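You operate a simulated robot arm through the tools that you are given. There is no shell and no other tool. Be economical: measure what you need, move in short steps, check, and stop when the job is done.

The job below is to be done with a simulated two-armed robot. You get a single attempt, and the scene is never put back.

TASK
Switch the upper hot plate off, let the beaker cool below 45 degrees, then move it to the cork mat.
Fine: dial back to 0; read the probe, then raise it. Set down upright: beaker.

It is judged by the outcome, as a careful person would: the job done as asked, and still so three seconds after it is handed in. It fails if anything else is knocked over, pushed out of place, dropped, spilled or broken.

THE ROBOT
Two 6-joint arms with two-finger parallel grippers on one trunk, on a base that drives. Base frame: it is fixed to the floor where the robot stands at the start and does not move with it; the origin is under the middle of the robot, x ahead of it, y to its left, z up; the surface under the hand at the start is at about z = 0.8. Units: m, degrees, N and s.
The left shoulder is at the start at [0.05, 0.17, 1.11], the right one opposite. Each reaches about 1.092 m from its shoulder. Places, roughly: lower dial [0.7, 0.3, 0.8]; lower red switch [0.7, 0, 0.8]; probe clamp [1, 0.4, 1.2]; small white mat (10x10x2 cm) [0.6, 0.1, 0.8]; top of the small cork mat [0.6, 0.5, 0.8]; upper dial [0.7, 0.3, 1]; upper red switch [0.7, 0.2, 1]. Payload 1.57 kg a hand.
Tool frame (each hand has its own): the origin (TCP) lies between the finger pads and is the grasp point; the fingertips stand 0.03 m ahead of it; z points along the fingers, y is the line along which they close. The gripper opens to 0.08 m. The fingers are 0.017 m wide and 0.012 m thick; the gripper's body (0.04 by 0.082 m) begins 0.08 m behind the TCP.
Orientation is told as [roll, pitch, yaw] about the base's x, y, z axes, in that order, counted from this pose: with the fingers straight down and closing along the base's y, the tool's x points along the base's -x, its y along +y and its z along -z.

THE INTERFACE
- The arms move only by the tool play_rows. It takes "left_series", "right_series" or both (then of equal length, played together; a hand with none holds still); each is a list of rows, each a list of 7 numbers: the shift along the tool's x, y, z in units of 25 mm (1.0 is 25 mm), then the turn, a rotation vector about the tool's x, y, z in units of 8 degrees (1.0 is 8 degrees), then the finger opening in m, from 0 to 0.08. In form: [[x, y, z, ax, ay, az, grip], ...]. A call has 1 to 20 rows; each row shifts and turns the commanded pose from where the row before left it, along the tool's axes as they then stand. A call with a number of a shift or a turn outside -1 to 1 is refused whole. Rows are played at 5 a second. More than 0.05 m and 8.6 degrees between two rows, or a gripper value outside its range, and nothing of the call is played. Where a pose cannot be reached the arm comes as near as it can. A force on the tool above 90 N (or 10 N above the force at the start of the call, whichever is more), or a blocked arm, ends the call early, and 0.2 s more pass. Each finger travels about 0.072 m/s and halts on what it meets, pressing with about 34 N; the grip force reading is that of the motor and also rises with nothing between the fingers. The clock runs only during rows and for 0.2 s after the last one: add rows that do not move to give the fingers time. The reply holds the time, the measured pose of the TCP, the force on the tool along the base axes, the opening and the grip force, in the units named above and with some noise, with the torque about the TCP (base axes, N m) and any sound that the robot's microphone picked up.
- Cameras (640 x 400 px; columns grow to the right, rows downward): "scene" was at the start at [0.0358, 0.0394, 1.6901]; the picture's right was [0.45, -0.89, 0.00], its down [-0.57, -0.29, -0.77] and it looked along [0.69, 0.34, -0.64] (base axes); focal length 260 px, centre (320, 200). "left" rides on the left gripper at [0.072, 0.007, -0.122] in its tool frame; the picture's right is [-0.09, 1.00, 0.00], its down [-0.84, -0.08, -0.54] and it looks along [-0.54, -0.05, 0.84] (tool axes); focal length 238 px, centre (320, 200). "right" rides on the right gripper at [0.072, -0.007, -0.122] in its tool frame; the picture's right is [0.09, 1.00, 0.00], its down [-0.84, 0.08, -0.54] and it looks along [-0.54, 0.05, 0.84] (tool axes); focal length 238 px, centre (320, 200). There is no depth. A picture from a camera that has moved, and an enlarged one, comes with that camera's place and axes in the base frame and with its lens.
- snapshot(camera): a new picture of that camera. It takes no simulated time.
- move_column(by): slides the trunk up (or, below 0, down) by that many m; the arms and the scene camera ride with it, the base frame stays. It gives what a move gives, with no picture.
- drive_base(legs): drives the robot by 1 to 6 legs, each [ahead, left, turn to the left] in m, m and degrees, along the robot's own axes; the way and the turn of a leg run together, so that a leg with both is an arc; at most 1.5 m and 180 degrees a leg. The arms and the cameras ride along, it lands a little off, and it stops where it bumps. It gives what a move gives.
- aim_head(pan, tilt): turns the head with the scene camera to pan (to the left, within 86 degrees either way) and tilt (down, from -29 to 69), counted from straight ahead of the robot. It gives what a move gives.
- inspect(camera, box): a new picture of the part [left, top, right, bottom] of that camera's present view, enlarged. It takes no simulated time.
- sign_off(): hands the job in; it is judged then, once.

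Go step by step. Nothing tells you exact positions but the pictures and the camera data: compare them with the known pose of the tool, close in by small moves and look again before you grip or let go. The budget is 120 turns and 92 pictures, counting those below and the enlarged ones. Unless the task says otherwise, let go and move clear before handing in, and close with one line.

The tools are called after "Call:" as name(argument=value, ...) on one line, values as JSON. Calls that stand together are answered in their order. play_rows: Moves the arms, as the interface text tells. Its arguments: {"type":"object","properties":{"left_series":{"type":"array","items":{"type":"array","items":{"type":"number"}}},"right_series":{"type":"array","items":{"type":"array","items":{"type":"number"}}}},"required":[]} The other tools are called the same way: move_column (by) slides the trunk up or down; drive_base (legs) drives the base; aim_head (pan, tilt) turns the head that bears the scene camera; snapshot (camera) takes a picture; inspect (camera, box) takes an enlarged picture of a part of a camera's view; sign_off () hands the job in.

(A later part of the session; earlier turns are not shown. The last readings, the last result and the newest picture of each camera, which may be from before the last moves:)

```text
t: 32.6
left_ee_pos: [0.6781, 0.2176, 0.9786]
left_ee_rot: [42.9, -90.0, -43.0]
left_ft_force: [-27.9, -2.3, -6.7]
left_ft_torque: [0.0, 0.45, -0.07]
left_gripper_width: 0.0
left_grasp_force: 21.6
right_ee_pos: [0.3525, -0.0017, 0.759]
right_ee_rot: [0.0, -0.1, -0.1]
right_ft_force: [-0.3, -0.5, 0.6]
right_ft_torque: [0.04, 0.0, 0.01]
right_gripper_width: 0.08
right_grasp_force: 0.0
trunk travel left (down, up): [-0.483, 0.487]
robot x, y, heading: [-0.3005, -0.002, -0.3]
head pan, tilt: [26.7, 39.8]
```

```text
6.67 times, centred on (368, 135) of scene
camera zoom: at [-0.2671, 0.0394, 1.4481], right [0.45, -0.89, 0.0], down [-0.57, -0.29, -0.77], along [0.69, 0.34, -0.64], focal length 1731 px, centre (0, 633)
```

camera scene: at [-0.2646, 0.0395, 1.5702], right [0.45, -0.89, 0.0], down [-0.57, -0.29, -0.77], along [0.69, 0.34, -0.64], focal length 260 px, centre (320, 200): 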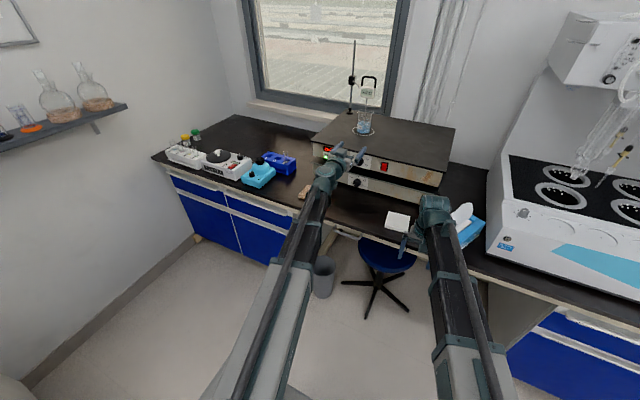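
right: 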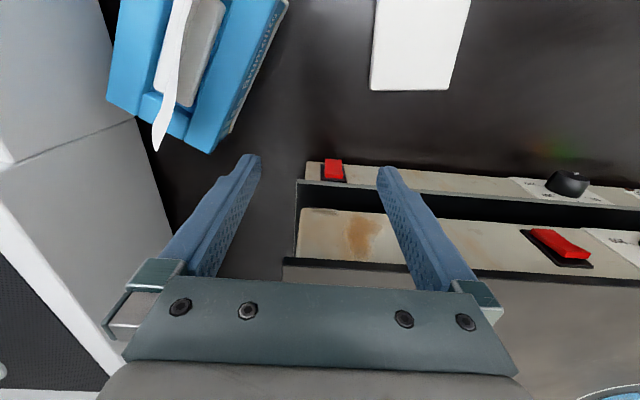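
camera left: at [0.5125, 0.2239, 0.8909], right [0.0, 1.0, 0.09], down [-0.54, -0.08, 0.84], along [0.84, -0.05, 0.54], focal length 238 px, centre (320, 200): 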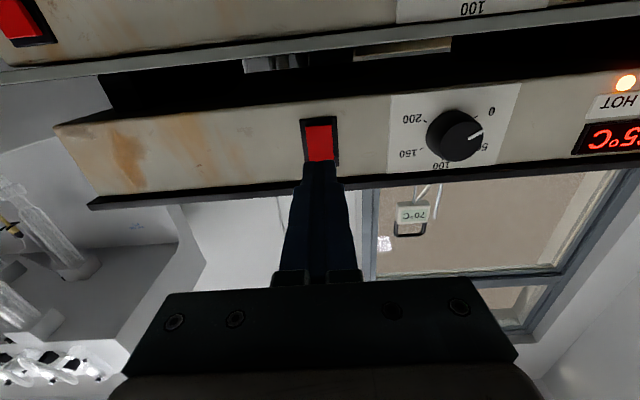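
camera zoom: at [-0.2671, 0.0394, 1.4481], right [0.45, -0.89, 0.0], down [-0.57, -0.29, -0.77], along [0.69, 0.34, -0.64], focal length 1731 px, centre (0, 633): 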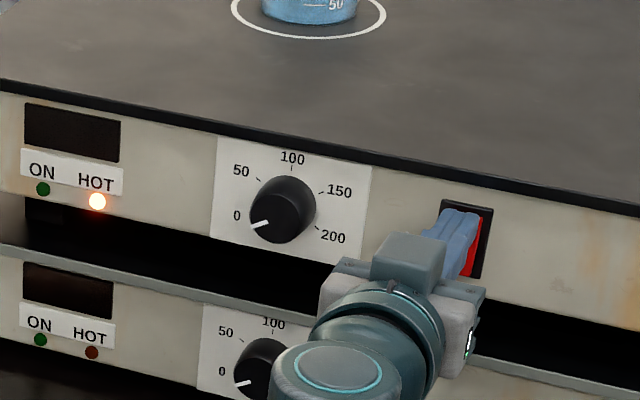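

The ON lamp and display are now dark, so the plate is off. I'll back out and look at the probe and beaker while they cool.

Call:
play_rows(left_series=[[0, 0, -0.4, 0, 0, 0, 0], [0, 0, -0.8, 0, 0, 0, 0], [0, 0, -1, 0, 0, 0, 0], [0, 0, -1, 0, 0, 0, 0.04], [0, 0, -1, 0, 0, 0, 0.08], [0, 0, 0, 0, 0, 0, 0.08]])

Call:
move_column(by=0.275)

Call:
snapshot(camera="left")

Call:
snapshot(camera="scene")

```text
t: 34.0
left_ee_pos: [0.5763, 0.217, 0.978]
left_ee_rot: [-4.5, -89.7, 4.5]
left_ft_force: [0.2, -0.4, -0.2]
left_ft_torque: [-0.02, 0.02, -0.02]
left_gripper_width: 0.08
left_grasp_force: 0.1
right_ee_pos: [0.3551, -0.0018, 0.7567]
right_ee_rot: [-0.1, 0.0, 0.0]
right_ft_force: [-0.3, -0.4, -0.5]
right_ft_torque: [0.01, 0.01, 0.02]
right_gripper_width: 0.0801
right_grasp_force: 0.0
trunk travel left (down, up): [-0.483, 0.487]
robot x, y, heading: [-0.3013, -0.0016, -0.4]
head pan, tilt: [26.7, 39.8]
```

```text
t: 36.8
left_ee_pos: [0.5766, 0.2165, 1.2515]
left_ee_rot: [0.2, -89.8, -0.3]
left_ft_force: [-0.4, 0.3, -0.3]
left_ft_torque: [0.04, 0.01, -0.01]
left_gripper_width: 0.0801
left_grasp_force: 0.1
right_ee_pos: [0.3549, -0.0035, 1.0325]
right_ee_rot: [0.1, 0.1, -0.1]
right_ft_force: [-0.3, 0.2, 0.1]
right_ft_torque: [0.01, 0.0, 0.02]
right_gripper_width: 0.08
right_grasp_force: 0.0
trunk travel left (down, up): [-0.758, 0.212]
robot x, y, heading: [-0.3025, 0.0007, 0.0]
head pan, tilt: [26.7, 39.8]
```

```text
57 pictures are left
camera left: at [0.4551, 0.2237, 1.1808], right [0.0, 1.0, 0.09], down [-0.54, -0.08, 0.84], along [0.84, -0.05, 0.54], focal length 238 px, centre (320, 200)
```

left: 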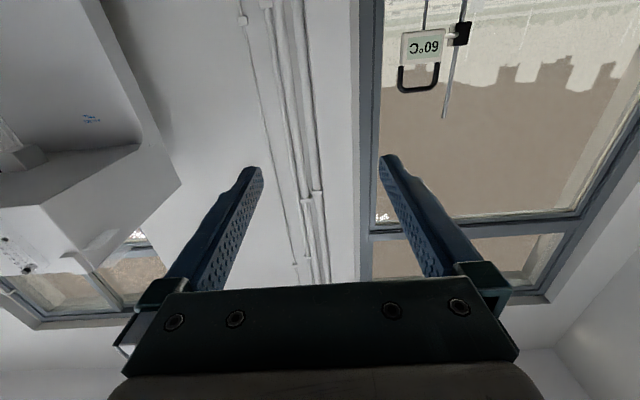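

```text
56 pictures are left
camera scene: at [-0.2644, 0.0395, 1.7231], right [0.45, -0.89, 0.0], down [-0.57, -0.29, -0.77], along [0.69, 0.34, -0.64], focal length 260 px, centre (320, 200)
```

scene: 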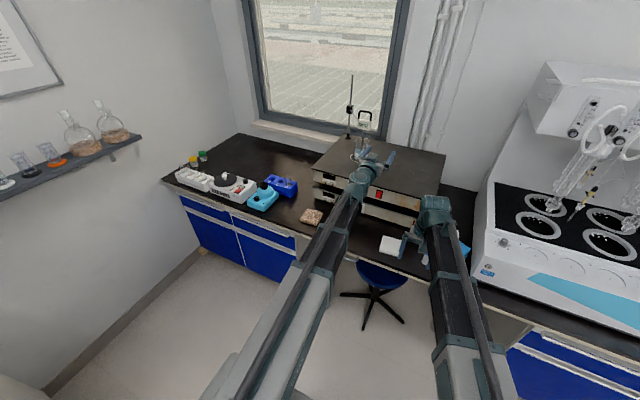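

The probe reads 60°C and is falling. I'll zoom in on the probe and handle from both cameras.

Call:
inspect(camera="left", box=[370, 0, 482, 120])

Call:
inspect(camera="scene", box=[320, 70, 400, 180])

```text
3.33 times, centred on (426, 60) of left
camera zoom: at [0.4551, 0.2237, 1.1808], right [0.0, 1.0, 0.09], down [-0.54, -0.08, 0.84], along [0.84, -0.05, 0.54], focal length 794 px, centre (-33, 667)
```

zoom: 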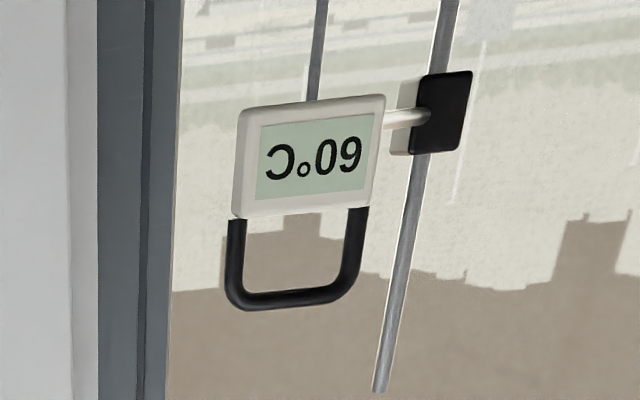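

```text
3.64 times, centred on (360, 125) of scene
camera zoom: at [-0.2644, 0.0395, 1.7231], right [0.45, -0.89, 0.0], down [-0.57, -0.29, -0.77], along [0.69, 0.34, -0.64], focal length 944 px, centre (174, 473)
```

zoom: 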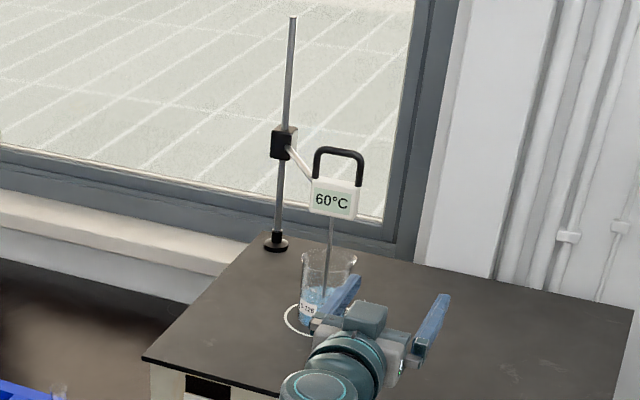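

The handle bar is near [0.915, 0.389, 1.260], about 10 mm thick and running along y. I'll drive 0.25 m forward, keeping the hand to the right of the probe, and rotate the hand 90° to close vertically.

Call:
drive_base(legs=[[0.25, 0, 0]])

Call:
play_rows(left_series=[[0, 0, 0, 0, 0, -0.9375, 0.04], [0, 0, 0, 0, 0, -0.9375, 0.04], [0, 0, 0, 0, 0, -0.9375, 0.04], [0, 0, 0, 0, 0, -0.9375, 0.04], [0, 0, 0, 0, 0, -0.9375, 0.04], [0, 0, 0, 0, 0, -0.9375, 0.04], [0, 0, 0, 0, 0, -0.9375, 0.04], [0, 0, 0, 0, 0, -0.9375, 0.04], [0, 0, 0, 0, 0, -0.9375, 0.04], [0, 0, 0, 0, 0, -0.9375, 0.04], [0, 0, 0, 0, 0, -0.9375, 0.04], [0, 0, 0, 0, 0, -0.9375, 0.04], [0, 0, 0, 0, 0, 0, 0.04]])

Call:
snapshot(camera="left")

```text
t: 38.6
left_ee_pos: [0.823, 0.2182, 1.2519]
left_ee_rot: [0.1, -89.8, -0.1]
left_ft_force: [-0.8, -0.3, 1.2]
left_ft_torque: [0.0, 0.0, -0.02]
left_gripper_width: 0.0799
left_grasp_force: 0.1
right_ee_pos: [0.6011, -0.0025, 1.032]
right_ee_rot: [0.0, 0.1, 0.0]
right_ft_force: [0.0, -0.3, -0.6]
right_ft_torque: [-0.02, 0.03, -0.03]
right_gripper_width: 0.08
right_grasp_force: 0.1
trunk travel left (down, up): [-0.758, 0.212]
robot x, y, heading: [-0.0552, -0.0013, 0.1]
head pan, tilt: [26.7, 39.8]
```

```text
t: 41.4
left_ee_pos: [0.8224, 0.2172, 1.2525]
left_ee_rot: [-89.9, 0.1, 89.9]
left_ft_force: [-0.4, -0.4, 0.0]
left_ft_torque: [0.03, -0.03, 0.0]
left_gripper_width: 0.0403
left_grasp_force: 0.2
right_ee_pos: [0.6012, -0.002, 1.0328]
right_ee_rot: [0.1, 0.0, 0.0]
right_ft_force: [-0.7, 0.0, -1.1]
right_ft_torque: [0.0, -0.01, -0.04]
right_gripper_width: 0.0799
right_grasp_force: 0.1
trunk travel left (down, up): [-0.758, 0.212]
robot x, y, heading: [-0.0603, -0.002, 0.3]
head pan, tilt: [26.7, 39.8]
```

```text
53 pictures are left
camera left: at [0.7008, 0.1452, 1.2462], right [0.0, 0.09, -1.0], down [-0.54, 0.84, 0.08], along [0.84, 0.54, 0.05], focal length 238 px, centre (320, 200)
```

left: 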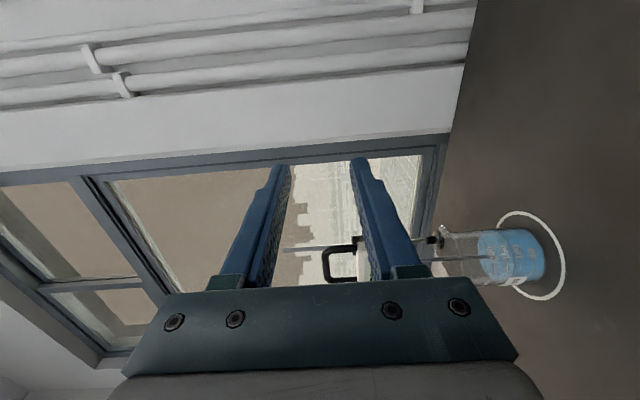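

The views agree that the bar is at z≈1.260. I'll raise the trunk 7 mm and slide the hand left in front of the handle.

Call:
move_column(by=0.007)

Call:
play_rows(left_series=[[-0.98, 0, 0, 0, 0, 0, 0.04], [-0.98, 0, 0, 0, 0, 0, 0.04], [-0.98, 0, 0, 0, 0, 0, 0.04], [-0.98, 0, 0, 0, 0, 0, 0.04], [-0.98, 0, 0, 0, 0, 0, 0.04], [-0.98, 0, 0, 0, 0, 0, 0.04], [-0.98, 0, 0, 0, 0, 0, 0.04], [0, 0, 0, 0, 0, 0, 0.04]])

Call:
snapshot(camera="left")

Call:
inspect(camera="scene", box=[280, 80, 400, 190])

```text
t: 42.0
left_ee_pos: [0.8231, 0.2185, 1.2583]
left_ee_rot: [-89.9, 0.0, 89.9]
left_ft_force: [-0.6, -0.5, -0.1]
left_ft_torque: [-0.02, -0.02, 0.01]
left_gripper_width: 0.0401
left_grasp_force: 0.0
right_ee_pos: [0.6016, -0.0019, 1.0401]
right_ee_rot: [0.0, 0.0, 0.0]
right_ft_force: [-0.3, 0.8, 0.4]
right_ft_torque: [0.02, 0.03, 0.0]
right_gripper_width: 0.0799
right_grasp_force: 0.1
trunk travel left (down, up): [-0.765, 0.205]
robot x, y, heading: [-0.0538, 0.0002, -0.2]
head pan, tilt: [26.7, 39.8]
```

```text
t: 43.8
left_ee_pos: [0.8221, 0.3906, 1.2599]
left_ee_rot: [-89.9, 0.0, 90.0]
left_ft_force: [-0.5, 0.4, 0.2]
left_ft_torque: [0.0, -0.03, 0.0]
left_gripper_width: 0.0401
left_grasp_force: 0.1
right_ee_pos: [0.6021, -0.0018, 1.0392]
right_ee_rot: [0.0, 0.0, 0.0]
right_ft_force: [-0.6, -0.2, -0.6]
right_ft_torque: [0.01, 0.01, 0.01]
right_gripper_width: 0.0799
right_grasp_force: 0.1
trunk travel left (down, up): [-0.765, 0.205]
robot x, y, heading: [-0.0546, -0.0004, 0.1]
head pan, tilt: [26.7, 39.8]
```

```text
52 pictures are left
camera left: at [0.7008, 0.3175, 1.2532], right [0.0, 0.09, -1.0], down [-0.54, 0.84, 0.08], along [0.84, 0.54, 0.05], focal length 238 px, centre (320, 200)
```

left: 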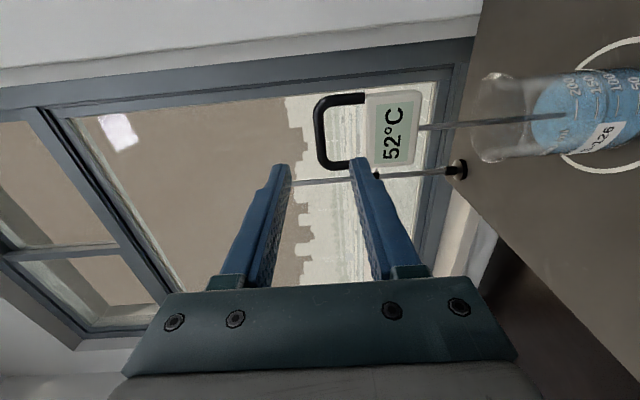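

```text
3.64 times, centred on (340, 135) of scene
camera zoom: at [-0.0185, 0.0393, 1.7301], right [0.45, -0.89, 0.0], down [-0.57, -0.29, -0.77], along [0.69, 0.34, -0.64], focal length 944 px, centre (247, 436)
```

zoom: 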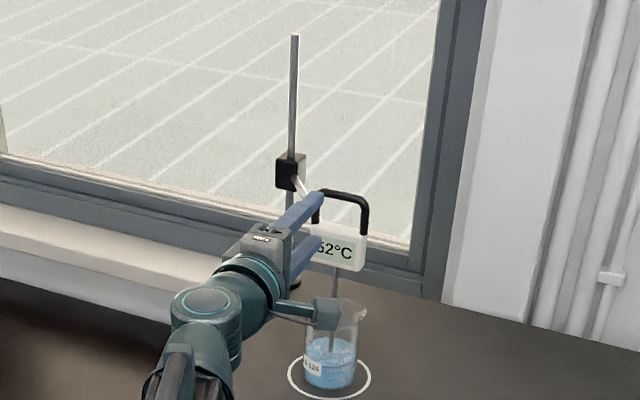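

The probe reads 52°C. The fingers are level with the bar, which sits about 6 mm to the right of the tool axis. I'll correct that and move in around it without gripping.

Call:
play_rows(left_series=[[0.25, 0, 0.3, 0, 0, 0, 0.036], [0, 0, 0.6, 0, 0, 0, 0.036], [0, 0, 0.6, 0, 0, 0, 0.036], [0, 0, 0.5, 0, 0, 0, 0.036], [0, 0, 0.5, 0, 0, 0, 0.036], [0, 0, 0.5, 0, 0, 0, 0.036], [0, 0, 0.4, 0, 0, 0, 0.036], [0, 0, 0, 0, 0, 0, 0.036]])

Call:
inspect(camera="left", box=[240, 40, 480, 190])

Call:
inspect(camera="scene", box=[300, 80, 400, 180])

```text
t: 45.6
left_ee_pos: [0.9078, 0.3834, 1.2591]
left_ee_rot: [-89.9, 0.0, 90.0]
left_ft_force: [0.2, -1.2, 0.6]
left_ft_torque: [-0.01, 0.0, 0.0]
left_gripper_width: 0.036
left_grasp_force: 0.0
right_ee_pos: [0.6011, -0.0013, 1.0409]
right_ee_rot: [-0.1, 0.0, 0.0]
right_ft_force: [0.2, 0.4, 0.6]
right_ft_torque: [0.01, 0.0, 0.0]
right_gripper_width: 0.08
right_grasp_force: 0.0
trunk travel left (down, up): [-0.765, 0.205]
robot x, y, heading: [-0.0529, -0.0011, -0.1]
head pan, tilt: [26.7, 39.8]
```

```text
2.67 times, centred on (360, 115) of left
camera zoom: at [0.7858, 0.3106, 1.2532], right [0.0, 0.09, -1.0], down [-0.54, 0.84, 0.08], along [0.84, 0.54, 0.05], focal length 636 px, centre (213, 427)
```

zoom: 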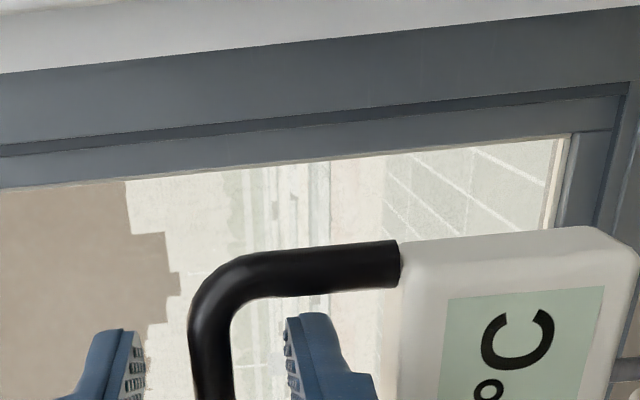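

```text
4.00 times, centred on (350, 130) of scene
camera zoom: at [-0.0186, 0.0394, 1.7301], right [0.45, -0.89, 0.0], down [-0.57, -0.29, -0.77], along [0.69, 0.34, -0.64], focal length 1039 px, centre (200, 480)
```

zoom: 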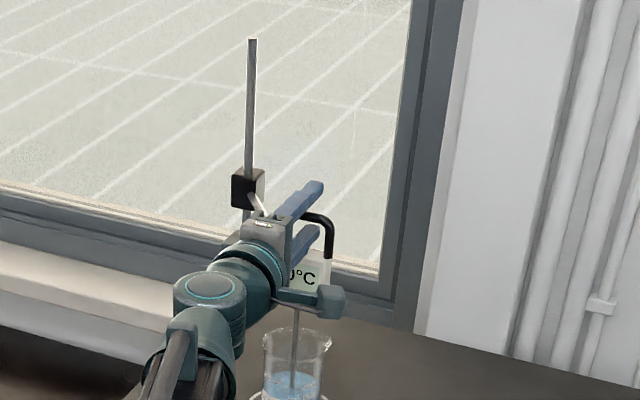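

The fingers straddle the bar with one inside the loop. I'll wait here for the temperature to drop.

Call:
play_rows(left_series=[[0, 0, 0, 0, 0, 0, 0.036], [0, 0, 0, 0, 0, 0, 0.036], [0, 0, 0, 0, 0, 0, 0.036], [0, 0, 0, 0, 0, 0, 0.036], [0, 0, 0, 0, 0, 0, 0.036], [0, 0, 0, 0, 0, 0, 0.036], [0, 0, 0, 0, 0, 0, 0.036], [0, 0, 0, 0, 0, 0, 0.036], [0, 0, 0, 0, 0, 0, 0.036], [0, 0, 0, 0, 0, 0, 0.036], [0, 0, 0, 0, 0, 0, 0.036], [0, 0, 0, 0, 0, 0, 0.036], [0, 0, 0, 0, 0, 0, 0.036], [0, 0, 0, 0, 0, 0, 0.036], [0, 0, 0, 0, 0, 0, 0.036], [0, 0, 0, 0, 0, 0, 0.036], [0, 0, 0, 0, 0, 0, 0.036], [0, 0, 0, 0, 0, 0, 0.036], [0, 0, 0, 0, 0, 0, 0.036], [0, 0, 0, 0, 0, 0, 0.036]])

Call:
play_rows(left_series=[[0, 0, 0, 0, 0, 0, 0.036], [0, 0, 0, 0, 0, 0, 0.036], [0, 0, 0, 0, 0, 0, 0.036], [0, 0, 0, 0, 0, 0, 0.036], [0, 0, 0, 0, 0, 0, 0.036], [0, 0, 0, 0, 0, 0, 0.036], [0, 0, 0, 0, 0, 0, 0.036], [0, 0, 0, 0, 0, 0, 0.036], [0, 0, 0, 0, 0, 0, 0.036], [0, 0, 0, 0, 0, 0, 0.036], [0, 0, 0, 0, 0, 0, 0.036], [0, 0, 0, 0, 0, 0, 0.036], [0, 0, 0, 0, 0, 0, 0.036], [0, 0, 0, 0, 0, 0, 0.036], [0, 0, 0, 0, 0, 0, 0.036], [0, 0, 0, 0, 0, 0, 0.036], [0, 0, 0, 0, 0, 0, 0.036], [0, 0, 0, 0, 0, 0, 0.036], [0, 0, 0, 0, 0, 0, 0.036], [0, 0, 0, 0, 0, 0, 0.036]])

Call:
inspect(camera="left", box=[320, 80, 560, 270])

```text
t: 49.8
left_ee_pos: [0.907, 0.3841, 1.2601]
left_ee_rot: [-89.9, 0.0, 90.0]
left_ft_force: [0.5, -0.1, 0.5]
left_ft_torque: [-0.02, 0.0, 0.04]
left_gripper_width: 0.036
left_grasp_force: 0.1
right_ee_pos: [0.601, -0.0014, 1.0401]
right_ee_rot: [0.0, -0.1, 0.0]
right_ft_force: [0.6, 0.3, -0.2]
right_ft_torque: [0.02, -0.02, -0.01]
right_gripper_width: 0.0802
right_grasp_force: 0.1
trunk travel left (down, up): [-0.765, 0.205]
robot x, y, heading: [-0.0543, -0.0024, -0.1]
head pan, tilt: [26.7, 39.8]
```

```text
t: 54.0
left_ee_pos: [0.9076, 0.3828, 1.2593]
left_ee_rot: [-89.9, 0.0, 90.0]
left_ft_force: [-0.1, -1.1, -0.8]
left_ft_torque: [-0.04, 0.0, -0.03]
left_gripper_width: 0.0361
left_grasp_force: 0.0
right_ee_pos: [0.6002, -0.0017, 1.0403]
right_ee_rot: [0.0, -0.1, 0.1]
right_ft_force: [0.1, 0.2, -0.1]
right_ft_torque: [-0.01, 0.02, -0.03]
right_gripper_width: 0.0801
right_grasp_force: 0.1
trunk travel left (down, up): [-0.765, 0.205]
robot x, y, heading: [-0.0556, -0.0018, -0.2]
head pan, tilt: [26.7, 39.8]
```

```text
2.11 times, centred on (440, 175) of left
camera zoom: at [0.7858, 0.3106, 1.2531], right [0.0, 0.09, -1.0], down [-0.54, 0.84, 0.08], along [0.84, 0.54, 0.05], focal length 502 px, centre (67, 253)
```

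zoom: 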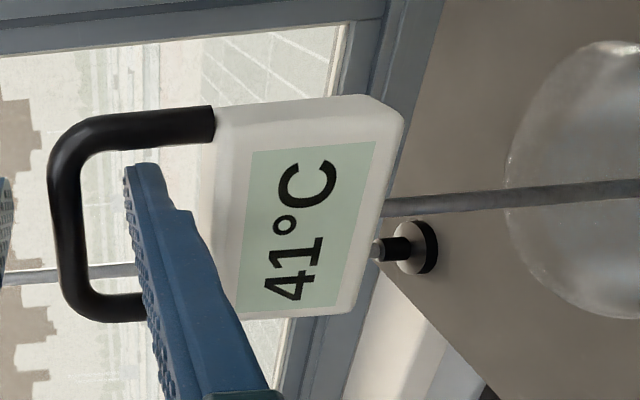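

The probe reads 41°C, below the 45°C limit. I'll grip the bar and raise the probe by lifting the trunk.

Call:
play_rows(left_series=[[0, 0, 0, 0, 0, 0, 0.02], [0, 0, 0, 0, 0, 0, 0.0], [0, 0, 0, 0, 0, 0, 0.0], [0, 0, 0, 0, 0, 0, 0.0]])

Call:
move_column(by=0.03)

Call:
inspect(camera="scene", box=[280, 60, 420, 180])

```text
t: 55.0
left_ee_pos: [0.9074, 0.3833, 1.2594]
left_ee_rot: [-89.9, 0.0, 90.0]
left_ft_force: [-1.5, -0.5, -3.6]
left_ft_torque: [0.49, 0.04, -0.04]
left_gripper_width: 0.0097
left_grasp_force: 28.3
right_ee_pos: [0.6015, -0.0024, 1.0402]
right_ee_rot: [0.0, -0.1, 0.0]
right_ft_force: [0.2, 0.1, -0.6]
right_ft_torque: [-0.03, 0.04, 0.03]
right_gripper_width: 0.0797
right_grasp_force: 0.1
trunk travel left (down, up): [-0.765, 0.205]
robot x, y, heading: [-0.0592, 0.0007, -0.1]
head pan, tilt: [26.7, 39.8]
```

```text
t: 55.7
left_ee_pos: [0.9071, 0.3821, 1.2889]
left_ee_rot: [-89.9, -0.1, 90.0]
left_ft_force: [-0.7, 1.2, 2.4]
left_ft_torque: [0.48, 0.0, -0.22]
left_gripper_width: 0.0098
left_grasp_force: 27.4
right_ee_pos: [0.6005, -0.0015, 1.0697]
right_ee_rot: [0.0, 0.0, 0.0]
right_ft_force: [-0.3, 0.0, 0.0]
right_ft_torque: [-0.01, 0.03, 0.0]
right_gripper_width: 0.08
right_grasp_force: 0.1
trunk travel left (down, up): [-0.795, 0.175]
robot x, y, heading: [-0.054, 0.0004, -0.0]
head pan, tilt: [26.7, 39.8]
```

```text
3.33 times, centred on (350, 120) of scene
camera zoom: at [-0.0189, 0.0392, 1.7604], right [0.45, -0.89, 0.0], down [-0.57, -0.29, -0.77], along [0.69, 0.34, -0.64], focal length 866 px, centre (220, 467)
```

zoom: 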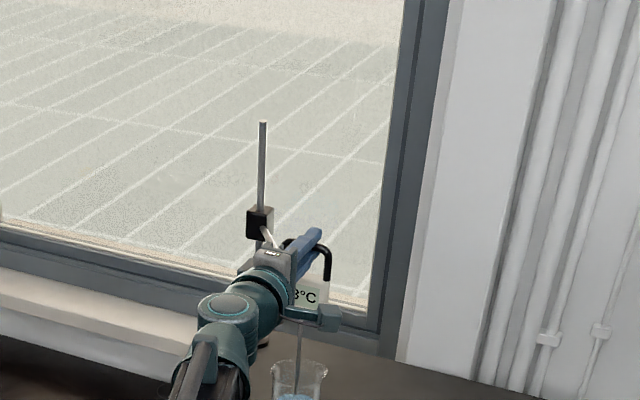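

The clamp slides smoothly with about 3 N of load. I'll raise another 0.10 m.

Call:
move_column(by=0.1)

Call:
snapshot(camera="left")

Call:
inspect(camera="scene", box=[280, 80, 420, 200])

```text
t: 57.0
left_ee_pos: [0.9074, 0.3836, 1.3877]
left_ee_rot: [-89.7, -0.1, 89.9]
left_ft_force: [-11.0, -3.6, -19.7]
left_ft_torque: [0.46, 0.13, -0.14]
left_gripper_width: 0.0099
left_grasp_force: 28.1
right_ee_pos: [0.6024, -0.0002, 1.1695]
right_ee_rot: [0.0, 0.1, 0.1]
right_ft_force: [0.3, 0.7, -0.4]
right_ft_torque: [-0.03, 0.02, -0.03]
right_gripper_width: 0.0802
right_grasp_force: 0.1
trunk travel left (down, up): [-0.895, 0.075]
robot x, y, heading: [-0.0526, -0.0017, -0.1]
head pan, tilt: [26.7, 39.8]
```

```text
46 pictures are left
camera left: at [0.7858, 0.3107, 1.3824], right [0.0, 0.09, -1.0], down [-0.54, 0.84, 0.08], along [0.84, 0.54, 0.05], focal length 238 px, centre (320, 200)
```

left: 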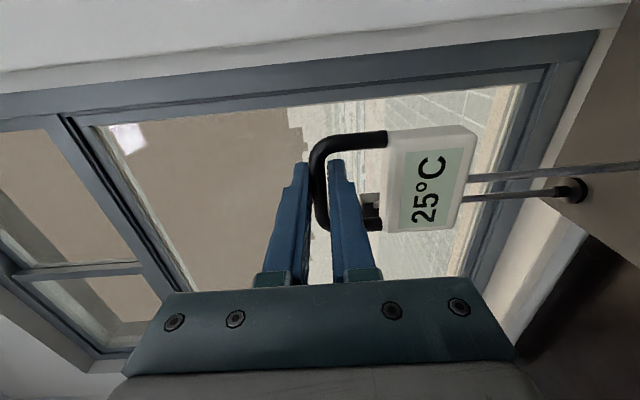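

```text
3.33 times, centred on (350, 140) of scene
camera zoom: at [-0.0179, 0.0398, 1.8599], right [0.45, -0.89, 0.0], down [-0.57, -0.29, -0.77], along [0.69, 0.34, -0.64], focal length 866 px, centre (220, 400)
```

zoom: 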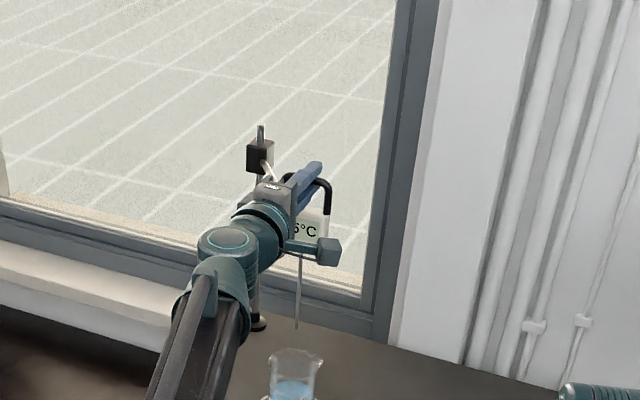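

The probe tip is about 40 mm above the rim, and the display reads air at 25°C. I'll open the fingers but keep straddling the bar, to see whether the clamp holds.

Call:
play_rows(left_series=[[0, 0, 0, 0, 0, 0, 0.014], [0, 0, 0, 0, 0, 0, 0.024], [0, 0, 0, 0, 0, 0, 0.036], [0, 0, 0, 0, 0, 0, 0.036], [0, 0, 0, 0, 0, 0, 0.036]])

Call:
snapshot(camera="left")

```text
t: 58.2
left_ee_pos: [0.9069, 0.3825, 1.3904]
left_ee_rot: [-89.9, 0.0, 89.9]
left_ft_force: [-0.2, -0.3, 0.6]
left_ft_torque: [0.0, -0.01, 0.03]
left_gripper_width: 0.0358
left_grasp_force: 0.0
right_ee_pos: [0.6017, -0.0018, 1.1696]
right_ee_rot: [0.0, -0.1, 0.1]
right_ft_force: [0.2, 0.3, -0.6]
right_ft_torque: [-0.04, 0.01, -0.02]
right_gripper_width: 0.0801
right_grasp_force: 0.1
trunk travel left (down, up): [-0.895, 0.075]
robot x, y, heading: [-0.0522, 0.0001, -0.2]
head pan, tilt: [26.7, 39.8]
```

```text
44 pictures are left
camera left: at [0.7858, 0.3106, 1.3831], right [0.0, 0.09, -1.0], down [-0.54, 0.84, 0.08], along [0.84, 0.54, 0.05], focal length 238 px, centre (320, 200)
```

left: 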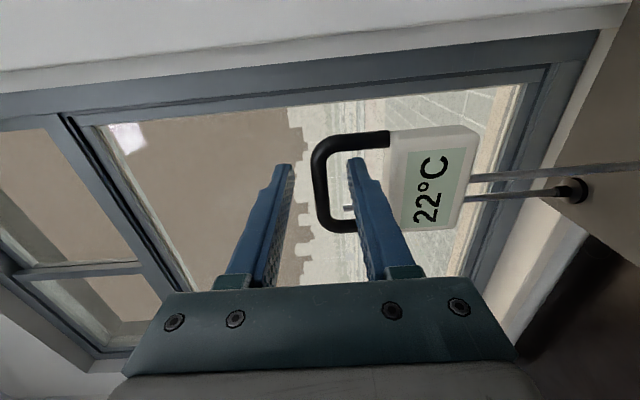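

The clamp holds. I'll back straight out 0.2 m, then un-roll the hand.

Call:
play_rows(left_series=[[0, 0, -0.5, 0, 0, 0, 0.036], [0, 0, -0.8, 0, 0, 0, 0.036], [0, 0, -1, 0, 0, 0, 0.036], [0, 0, -1, 0, 0, 0, 0.036], [0, 0, -1, 0, 0, 0, 0.036], [0, 0, -1, 0, 0, 0, 0.036], [0, 0, -1, 0, 0, 0, 0.036], [0, 0, -1, 0, 0, 0.9375, 0.05], [0, 0, 0, 0, 0, 0.9375, 0.06], [0, 0, 0, 0, 0, 0.9375, 0.08], [0, 0, 0, 0, 0, 0.9375, 0.08], [0, 0, 0, 0, 0, 0.9375, 0.08], [0, 0, 0, 0, 0, 0.9375, 0.08], [0, 0, 0, 0, 0, 0.9375, 0.08], [0, 0, 0, 0, 0, 0.9375, 0.08], [0, 0, 0, 0, 0, 0.9375, 0.08], [0, 0, 0, 0, 0, 0.9375, 0.08], [0, 0, 0, 0, 0, 0.9375, 0.08], [0, 0, 0, 0, 0, 0.9375, 0.08], [0, 0, 0, 0, 0, 0, 0.08]])

Call:
inspect(camera="scene", box=[270, 60, 430, 260])

```text
t: 62.5
left_ee_pos: [0.725, 0.3828, 1.3893]
left_ee_rot: [49.4, -89.9, -49.3]
left_ft_force: [-0.7, 0.7, 0.8]
left_ft_torque: [0.0, -0.02, -0.01]
left_gripper_width: 0.0801
left_grasp_force: 0.0
right_ee_pos: [0.6007, -0.0015, 1.1692]
right_ee_rot: [0.1, 0.0, -0.1]
right_ft_force: [0.2, 0.2, -0.1]
right_ft_torque: [0.0, 0.0, -0.02]
right_gripper_width: 0.0802
right_grasp_force: 0.2
trunk travel left (down, up): [-0.895, 0.075]
robot x, y, heading: [-0.0537, 0.0004, 0.1]
head pan, tilt: [26.7, 39.8]
```

```text
2.00 times, centred on (350, 160) of scene
camera zoom: at [-0.0185, 0.0394, 1.8601], right [0.45, -0.89, 0.0], down [-0.57, -0.29, -0.77], along [0.69, 0.34, -0.64], focal length 519 px, centre (260, 280)
```

zoom: 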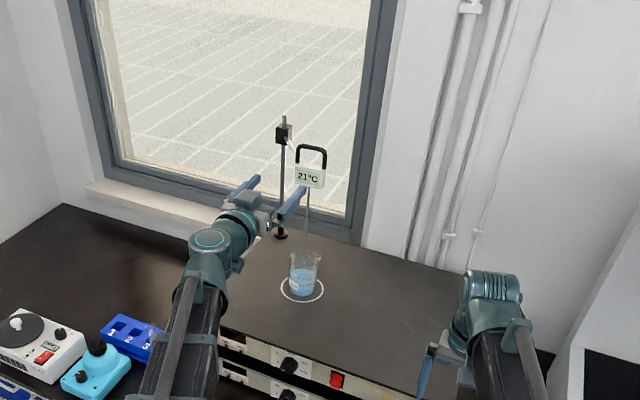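

The probe is parked high and the view is clear. I'll tilt the hand 45° downward about the wrist and look at the beaker from it.

Call:
play_rows(left_series=[[0.76, 0, 0, 0, 0.625, 0, 0.08], [0.76, 0, 0, 0, 0.625, 0, 0.08], [0.76, 0, 0, 0, 0.625, 0, 0.08], [0.76, 0, 0, 0, 0.625, 0, 0.08], [0.76, 0, 0, 0, 0.625, 0, 0.08], [0.76, 0, 0, 0, 0.625, 0, 0.08], [0.76, 0, 0, 0, 0.625, 0, 0.08], [0.76, 0, 0, 0, 0.625, 0, 0.08], [0.76, 0, 0, 0, 0.625, 0, 0.08], [0, 0, 0, 0, 0, 0, 0.08]])

Call:
snapshot(camera="left")

```text
t: 64.7
left_ee_pos: [0.6665, 0.3826, 1.2336]
left_ee_rot: [0.1, -44.7, 0.1]
left_ft_force: [0.3, -0.7, -0.2]
left_ft_torque: [-0.02, -0.04, -0.01]
left_gripper_width: 0.0801
left_grasp_force: 0.0
right_ee_pos: [0.6013, -0.0027, 1.1698]
right_ee_rot: [0.0, 0.0, 0.0]
right_ft_force: [-0.3, 0.5, 0.6]
right_ft_torque: [-0.01, -0.02, -0.03]
right_gripper_width: 0.0801
right_grasp_force: 0.0
trunk travel left (down, up): [-0.895, 0.075]
robot x, y, heading: [-0.0525, 0.0048, 0.0]
head pan, tilt: [26.7, 39.8]
```

```text
42 pictures are left
camera left: at [0.5305, 0.3894, 1.2698], right [0.07, 1.0, 0.06], down [0.21, -0.08, 0.97], along [0.97, -0.05, -0.22], focal length 238 px, centre (320, 200)
```

left: 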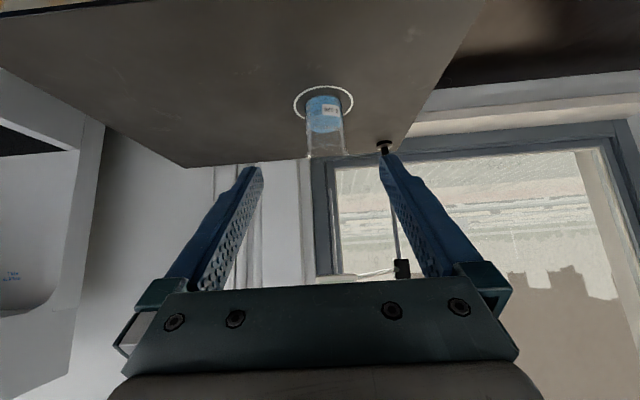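

The beaker axis is near y 0.387, x 0.907, on a plate top at about z 1.01. I'll lower the trunk to grasp height and advance partway.

Call:
move_column(by=-0.165)

Call:
play_rows(left_series=[[-0.6, 0.18, 0.6, 0, 0, 0, 0.08], [-0.6, 0, 0.6, 0, 0, 0, 0.08], [-0.6, 0, 0.6, 0, 0, 0, 0.08], [-0.6, 0, 0.6, 0, 0, 0, 0.08], [-0.6, 0, 0.6, 0, 0, 0, 0.08], [-0.6, 0, 0.6, 0, 0, 0, 0.08], [0, 0, 0, 0, 0, 0, 0.08]])

Call:
snapshot(camera="left")

Call:
inspect(camera="scene", box=[290, 80, 420, 200])

```text
t: 66.5
left_ee_pos: [0.6673, 0.3831, 1.0683]
left_ee_rot: [-0.1, -44.8, -0.1]
left_ft_force: [0.6, 0.7, -0.2]
left_ft_torque: [-0.01, 0.0, 0.05]
left_gripper_width: 0.0801
left_grasp_force: 0.1
right_ee_pos: [0.6008, -0.0027, 1.0045]
right_ee_rot: [0.0, 0.0, 0.0]
right_ft_force: [-0.4, -0.5, 0.2]
right_ft_torque: [-0.03, -0.03, 0.01]
right_gripper_width: 0.08
right_grasp_force: 0.1
trunk travel left (down, up): [-0.73, 0.24]
robot x, y, heading: [-0.0593, -0.0003, -0.2]
head pan, tilt: [26.7, 39.8]
```

```text
t: 68.1
left_ee_pos: [0.7946, 0.3888, 1.0678]
left_ee_rot: [-0.1, -44.8, 0.1]
left_ft_force: [0.1, 1.1, 0.1]
left_ft_torque: [0.0, 0.01, 0.01]
left_gripper_width: 0.08
left_grasp_force: 0.0
right_ee_pos: [0.6006, -0.0015, 1.0049]
right_ee_rot: [0.0, 0.0, -0.1]
right_ft_force: [-0.5, -0.9, -0.1]
right_ft_torque: [-0.02, 0.01, -0.02]
right_gripper_width: 0.0801
right_grasp_force: 0.0
trunk travel left (down, up): [-0.73, 0.24]
robot x, y, heading: [-0.0529, -0.0, -0.2]
head pan, tilt: [26.7, 39.8]
```

```text
41 pictures are left
camera left: at [0.658, 0.3951, 1.1049], right [0.07, 1.0, 0.07], down [0.21, -0.08, 0.97], along [0.97, -0.05, -0.22], focal length 238 px, centre (320, 200)
```

left: 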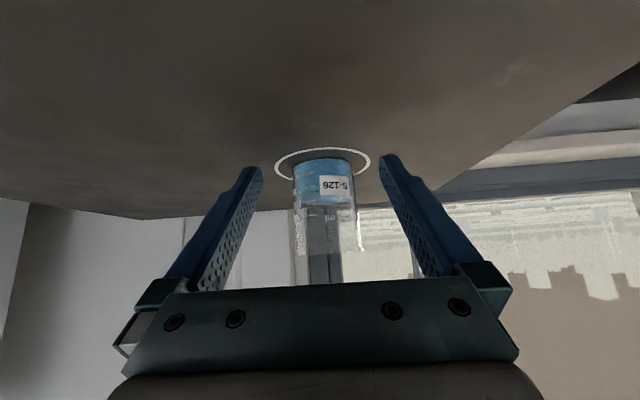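

```text
3.33 times, centred on (355, 140) of scene
camera zoom: at [-0.0187, 0.0393, 1.6951], right [0.45, -0.89, 0.0], down [-0.57, -0.29, -0.77], along [0.69, 0.34, -0.64], focal length 866 px, centre (203, 400)
```

zoom: 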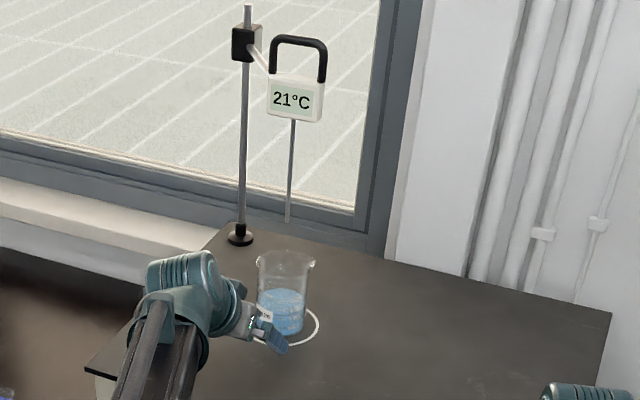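

The beaker is centred between the fingers at about y 0.389, roughly 68 mm wide. I'll advance to just short of its axis and check.

Call:
play_rows(left_series=[[-0.4, 0, 0.4, 0, 0, 0, 0.08], [-0.4, 0, 0.4, 0, 0, 0, 0.08], [-0.4, 0, 0.4, 0, 0, 0, 0.08], [-0.4, 0, 0.4, 0, 0, 0, 0.08], [0, 0, 0, 0, 0, 0, 0.08]])

Call:
snapshot(camera="left")

Call:
inspect(camera="scene", box=[320, 130, 420, 200])

```text
t: 69.3
left_ee_pos: [0.8523, 0.3875, 1.068]
left_ee_rot: [0.0, -44.8, 0.0]
left_ft_force: [-0.3, 0.6, 0.6]
left_ft_torque: [0.0, 0.01, -0.02]
left_gripper_width: 0.08
left_grasp_force: 0.1
right_ee_pos: [0.601, -0.0017, 1.0045]
right_ee_rot: [0.0, -0.1, 0.0]
right_ft_force: [0.0, 0.1, -0.1]
right_ft_torque: [0.02, 0.0, -0.03]
right_gripper_width: 0.0799
right_grasp_force: 0.1
trunk travel left (down, up): [-0.73, 0.24]
robot x, y, heading: [-0.0523, -0.0006, -0.1]
head pan, tilt: [26.7, 39.8]
```

```text
39 pictures are left
camera left: at [0.7152, 0.3936, 1.1048], right [0.07, 1.0, 0.07], down [0.21, -0.08, 0.97], along [0.97, -0.05, -0.22], focal length 238 px, centre (320, 200)
```

left: 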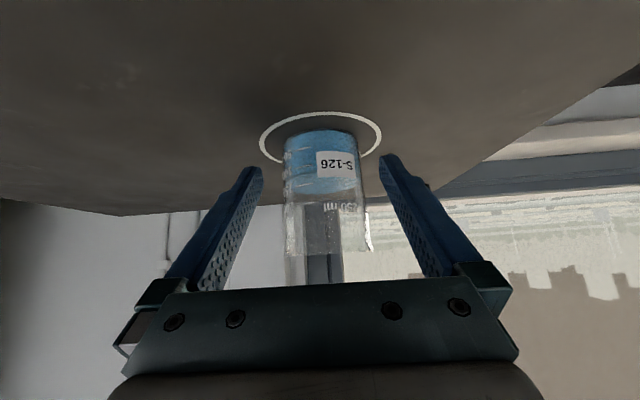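

```text
5.71 times, centred on (370, 165) of scene
camera zoom: at [-0.0186, 0.0394, 1.6951], right [0.45, -0.89, 0.0], down [-0.57, -0.29, -0.77], along [0.69, 0.34, -0.64], focal length 1484 px, centre (34, 400)
```

zoom: 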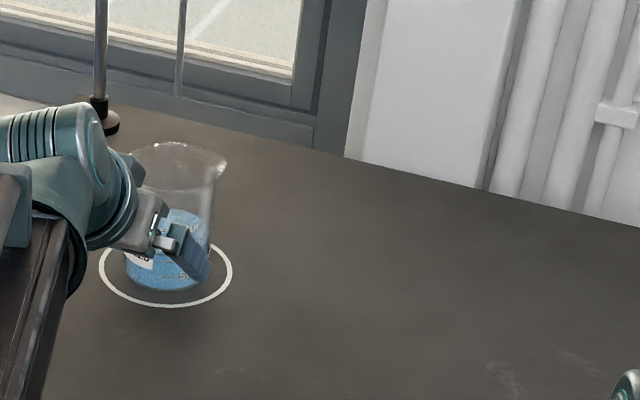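

It's still centred. I'll advance the last 50 mm.

Call:
play_rows(left_series=[[-0.35, 0.04, 0.35, 0, 0, 0, 0.08], [-0.35, 0, 0.35, 0, 0, 0, 0.08], [-0.35, 0, 0.35, 0, 0, 0, 0.08], [-0.35, 0, 0.35, 0, 0, 0, 0.08], [0, 0, 0, 0, 0, 0, 0.08]])

Call:
snapshot(camera="left")

Call:
inspect(camera="scene", box=[320, 130, 420, 200])

```text
t: 70.5
left_ee_pos: [0.9013, 0.3874, 1.0689]
left_ee_rot: [0.1, -44.5, 0.1]
left_ft_force: [-0.2, 0.4, 0.8]
left_ft_torque: [-0.01, 0.0, 0.0]
left_gripper_width: 0.0801
left_grasp_force: 0.0
right_ee_pos: [0.6012, -0.0015, 1.0045]
right_ee_rot: [0.1, 0.0, 0.1]
right_ft_force: [0.6, -0.7, -0.7]
right_ft_torque: [-0.02, -0.01, 0.01]
right_gripper_width: 0.08
right_grasp_force: 0.0
trunk travel left (down, up): [-0.73, 0.24]
robot x, y, heading: [-0.0521, 0.0016, -0.1]
head pan, tilt: [26.7, 39.8]
```

```text
37 pictures are left
camera left: at [0.7655, 0.3941, 1.1048], right [0.07, 1.0, 0.06], down [0.21, -0.08, 0.97], along [0.97, -0.05, -0.22], focal length 238 px, centre (320, 200)
```

left: 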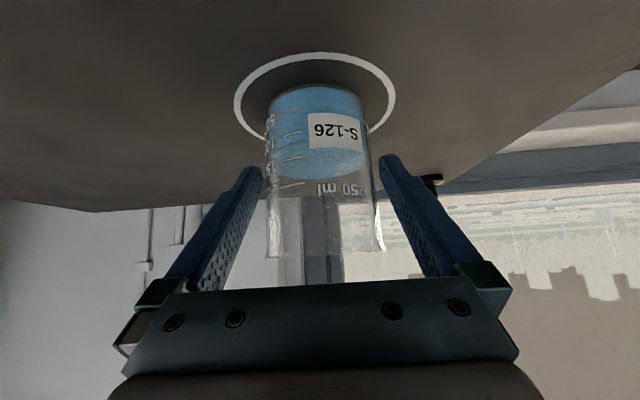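

```text
5.71 times, centred on (370, 165) of scene
camera zoom: at [-0.0186, 0.0394, 1.6951], right [0.45, -0.89, 0.0], down [-0.57, -0.29, -0.77], along [0.69, 0.34, -0.64], focal length 1484 px, centre (34, 400)
```

zoom: 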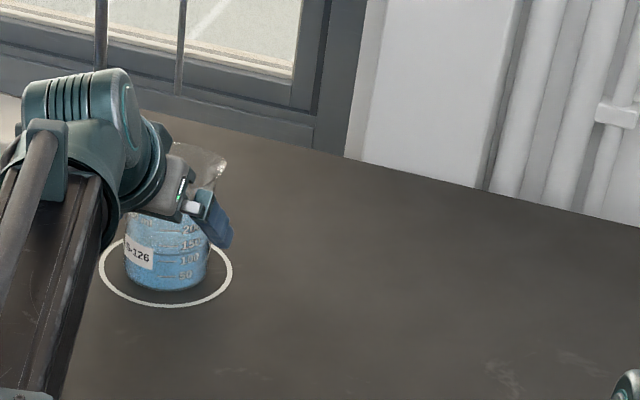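

The beaker axis is at about x 0.913, so I'll go 12 mm further and then close gently.

Call:
play_rows(left_series=[[-0.17, 0, 0.17, 0, 0, 0, 0.08], [-0.17, 0, 0.17, 0, 0, 0, 0.08], [0, 0, 0, 0, 0, 0, 0.08]])

Call:
play_rows(left_series=[[0, 0, 0, 0, 0, 0, 0.074], [0, 0, 0, 0, 0, 0, 0.07], [0, 0, 0, 0, 0, 0, 0.066], [0, 0, 0, 0, 0, 0, 0.06], [0, 0, 0, 0, 0, 0, 0.055], [0, 0, 0, 0, 0, 0, 0.055]])

Call:
snapshot(camera="left")

```text
t: 71.3
left_ee_pos: [0.9124, 0.3884, 1.0683]
left_ee_rot: [0.0, -44.6, 0.1]
left_ft_force: [0.2, -0.5, 0.9]
left_ft_torque: [0.04, -0.01, 0.0]
left_gripper_width: 0.0799
left_grasp_force: 0.0
right_ee_pos: [0.601, -0.0022, 1.0047]
right_ee_rot: [0.0, 0.0, -0.1]
right_ft_force: [0.6, 0.0, -0.4]
right_ft_torque: [-0.01, -0.03, -0.01]
right_gripper_width: 0.0799
right_grasp_force: 0.0
trunk travel left (down, up): [-0.73, 0.24]
robot x, y, heading: [-0.0542, -0.0007, -0.1]
head pan, tilt: [26.7, 39.8]
```

```text
t: 72.7
left_ee_pos: [0.913, 0.3877, 1.0675]
left_ee_rot: [0.0, -44.6, 0.0]
left_ft_force: [-0.7, -0.3, 0.0]
left_ft_torque: [0.01, -0.02, 0.01]
left_gripper_width: 0.0671
left_grasp_force: 34.1
right_ee_pos: [0.5994, -0.0021, 1.0041]
right_ee_rot: [-0.1, -0.1, 0.0]
right_ft_force: [-0.8, 0.3, 0.2]
right_ft_torque: [0.0, 0.01, -0.01]
right_gripper_width: 0.08
right_grasp_force: 0.0
trunk travel left (down, up): [-0.73, 0.24]
robot x, y, heading: [-0.051, -0.0029, -0.2]
head pan, tilt: [26.7, 39.8]
```

```text
35 pictures are left
camera left: at [0.7767, 0.3942, 1.1048], right [0.07, 1.0, 0.06], down [0.21, -0.08, 0.97], along [0.97, -0.05, -0.22], focal length 238 px, centre (320, 200)
```

left: 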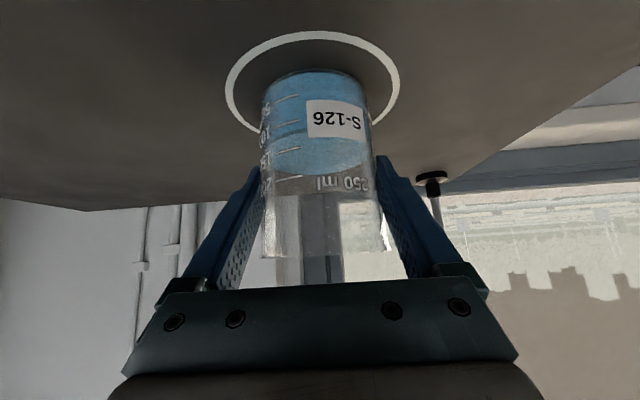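

The beaker is gripped at 67 mm, and the forces stay balanced. I'll lift 20 mm, staying below the probe tip.

Call:
move_column(by=0.02)

Call:
snapshot(camera="left")

Call:
inspect(camera="scene", box=[290, 80, 420, 200])

```text
t: 73.4
left_ee_pos: [0.9137, 0.389, 1.0878]
left_ee_rot: [0.1, -44.6, 0.0]
left_ft_force: [-0.2, -0.1, -2.7]
left_ft_torque: [0.02, 0.0, -0.02]
left_gripper_width: 0.067
left_grasp_force: 34.3
right_ee_pos: [0.601, -0.0016, 1.0247]
right_ee_rot: [-0.1, 0.1, 0.0]
right_ft_force: [-1.3, -0.3, 0.7]
right_ft_torque: [0.0, 0.03, 0.0]
right_gripper_width: 0.0799
right_grasp_force: 0.1
trunk travel left (down, up): [-0.75, 0.22]
robot x, y, heading: [-0.0549, -0.0008, 0.0]
head pan, tilt: [26.7, 39.8]
```

```text
34 pictures are left
camera left: at [0.7771, 0.3946, 1.1243], right [0.07, 1.0, 0.06], down [0.21, -0.08, 0.97], along [0.97, -0.05, -0.22], focal length 238 px, centre (320, 200)
```

left: 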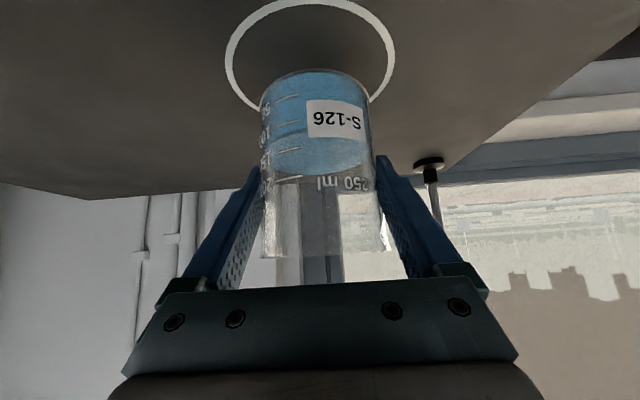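

```text
3.33 times, centred on (355, 140) of scene
camera zoom: at [-0.0178, 0.0396, 1.7151], right [0.45, -0.89, 0.0], down [-0.57, -0.29, -0.77], along [0.69, 0.34, -0.64], focal length 866 px, centre (203, 400)
```

zoom: 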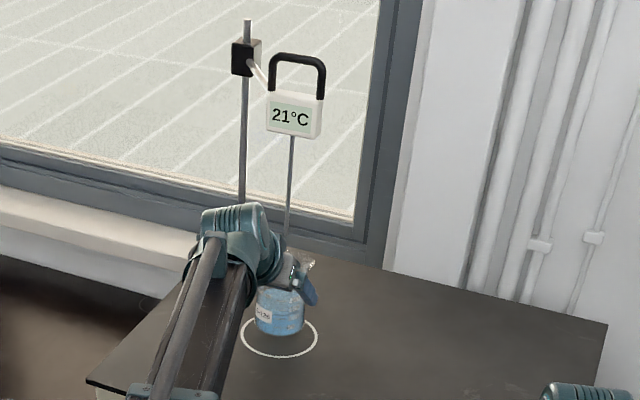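

The beaker is lifted level and clear. I'll draw it straight back off the plate, first with the base, then with the arm.

Call:
drive_base(legs=[[-0.17, 0, 0]])

Call:
play_rows(left_series=[[0.3, 0, -0.3, 0, 0, 0, 0.055], [0.4, 0, -0.4, 0, 0, 0, 0.055], [0.4, 0, -0.4, 0, 0, 0, 0.055], [0.4, 0, -0.4, 0, 0, 0, 0.055], [0.4, 0, -0.4, 0, 0, 0, 0.055], [0.4, 0, -0.4, 0, 0, 0, 0.055], [0.4, 0, -0.4, 0, 0, 0, 0.055], [0.4, 0, -0.4, 0, 0, 0, 0.055], [0.4, 0, -0.4, 0, 0, 0, 0.055], [0.4, 0, -0.4, 0, 0, 0, 0.055], [0.2, 0, -0.2, 0, 0, 0, 0.055], [0, 0, 0, 0, 0, 0, 0.055]])

Call:
snapshot(camera="scene")

Call:
snapshot(camera="left")

```text
t: 74.9
left_ee_pos: [0.7413, 0.3868, 1.0895]
left_ee_rot: [0.1, -44.7, -0.2]
left_ft_force: [-0.5, 0.5, -2.4]
left_ft_torque: [-0.03, -0.01, 0.04]
left_gripper_width: 0.0669
left_grasp_force: 34.4
right_ee_pos: [0.4288, -0.0014, 1.0249]
right_ee_rot: [0.0, 0.0, -0.1]
right_ft_force: [0.6, 0.6, 0.4]
right_ft_torque: [-0.03, 0.04, 0.0]
right_gripper_width: 0.0802
right_grasp_force: 0.0
trunk travel left (down, up): [-0.75, 0.22]
robot x, y, heading: [-0.2266, 0.0003, -0.2]
head pan, tilt: [26.7, 39.8]
```

```text
t: 77.5
left_ee_pos: [0.5966, 0.3873, 1.0886]
left_ee_rot: [0.0, -44.6, -0.1]
left_ft_force: [-0.2, 0.2, -2.1]
left_ft_torque: [-0.01, 0.05, 0.02]
left_gripper_width: 0.067
left_grasp_force: 33.7
right_ee_pos: [0.4288, -0.0019, 1.0237]
right_ee_rot: [0.0, -0.1, -0.2]
right_ft_force: [-0.4, 0.5, 0.2]
right_ft_torque: [-0.01, 0.01, -0.01]
right_gripper_width: 0.0802
right_grasp_force: 0.0
trunk travel left (down, up): [-0.75, 0.22]
robot x, y, heading: [-0.2264, 0.006, -0.1]
head pan, tilt: [26.7, 39.8]
```

```text
32 pictures are left
camera scene: at [-0.19, 0.0397, 1.7151], right [0.45, -0.89, 0.0], down [-0.57, -0.29, -0.77], along [0.69, 0.34, -0.64], focal length 260 px, centre (320, 200)
```

scene: 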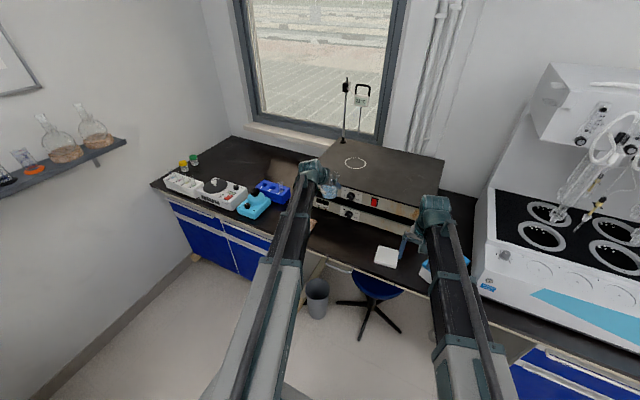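

```text
31 pictures are left
camera left: at [0.4599, 0.394, 1.1246], right [0.07, 1.0, 0.06], down [0.21, -0.08, 0.97], along [0.97, -0.05, -0.22], focal length 238 px, centre (320, 200)
```

left: 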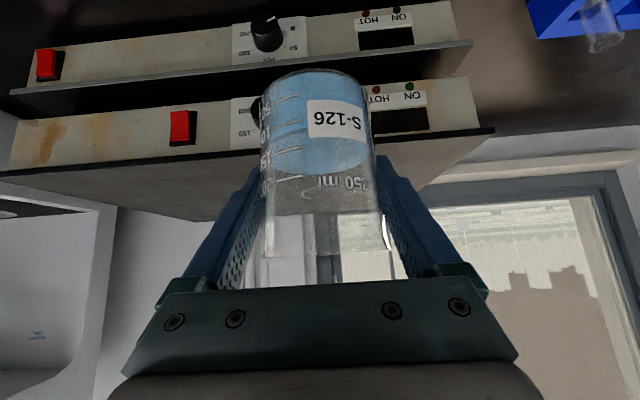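

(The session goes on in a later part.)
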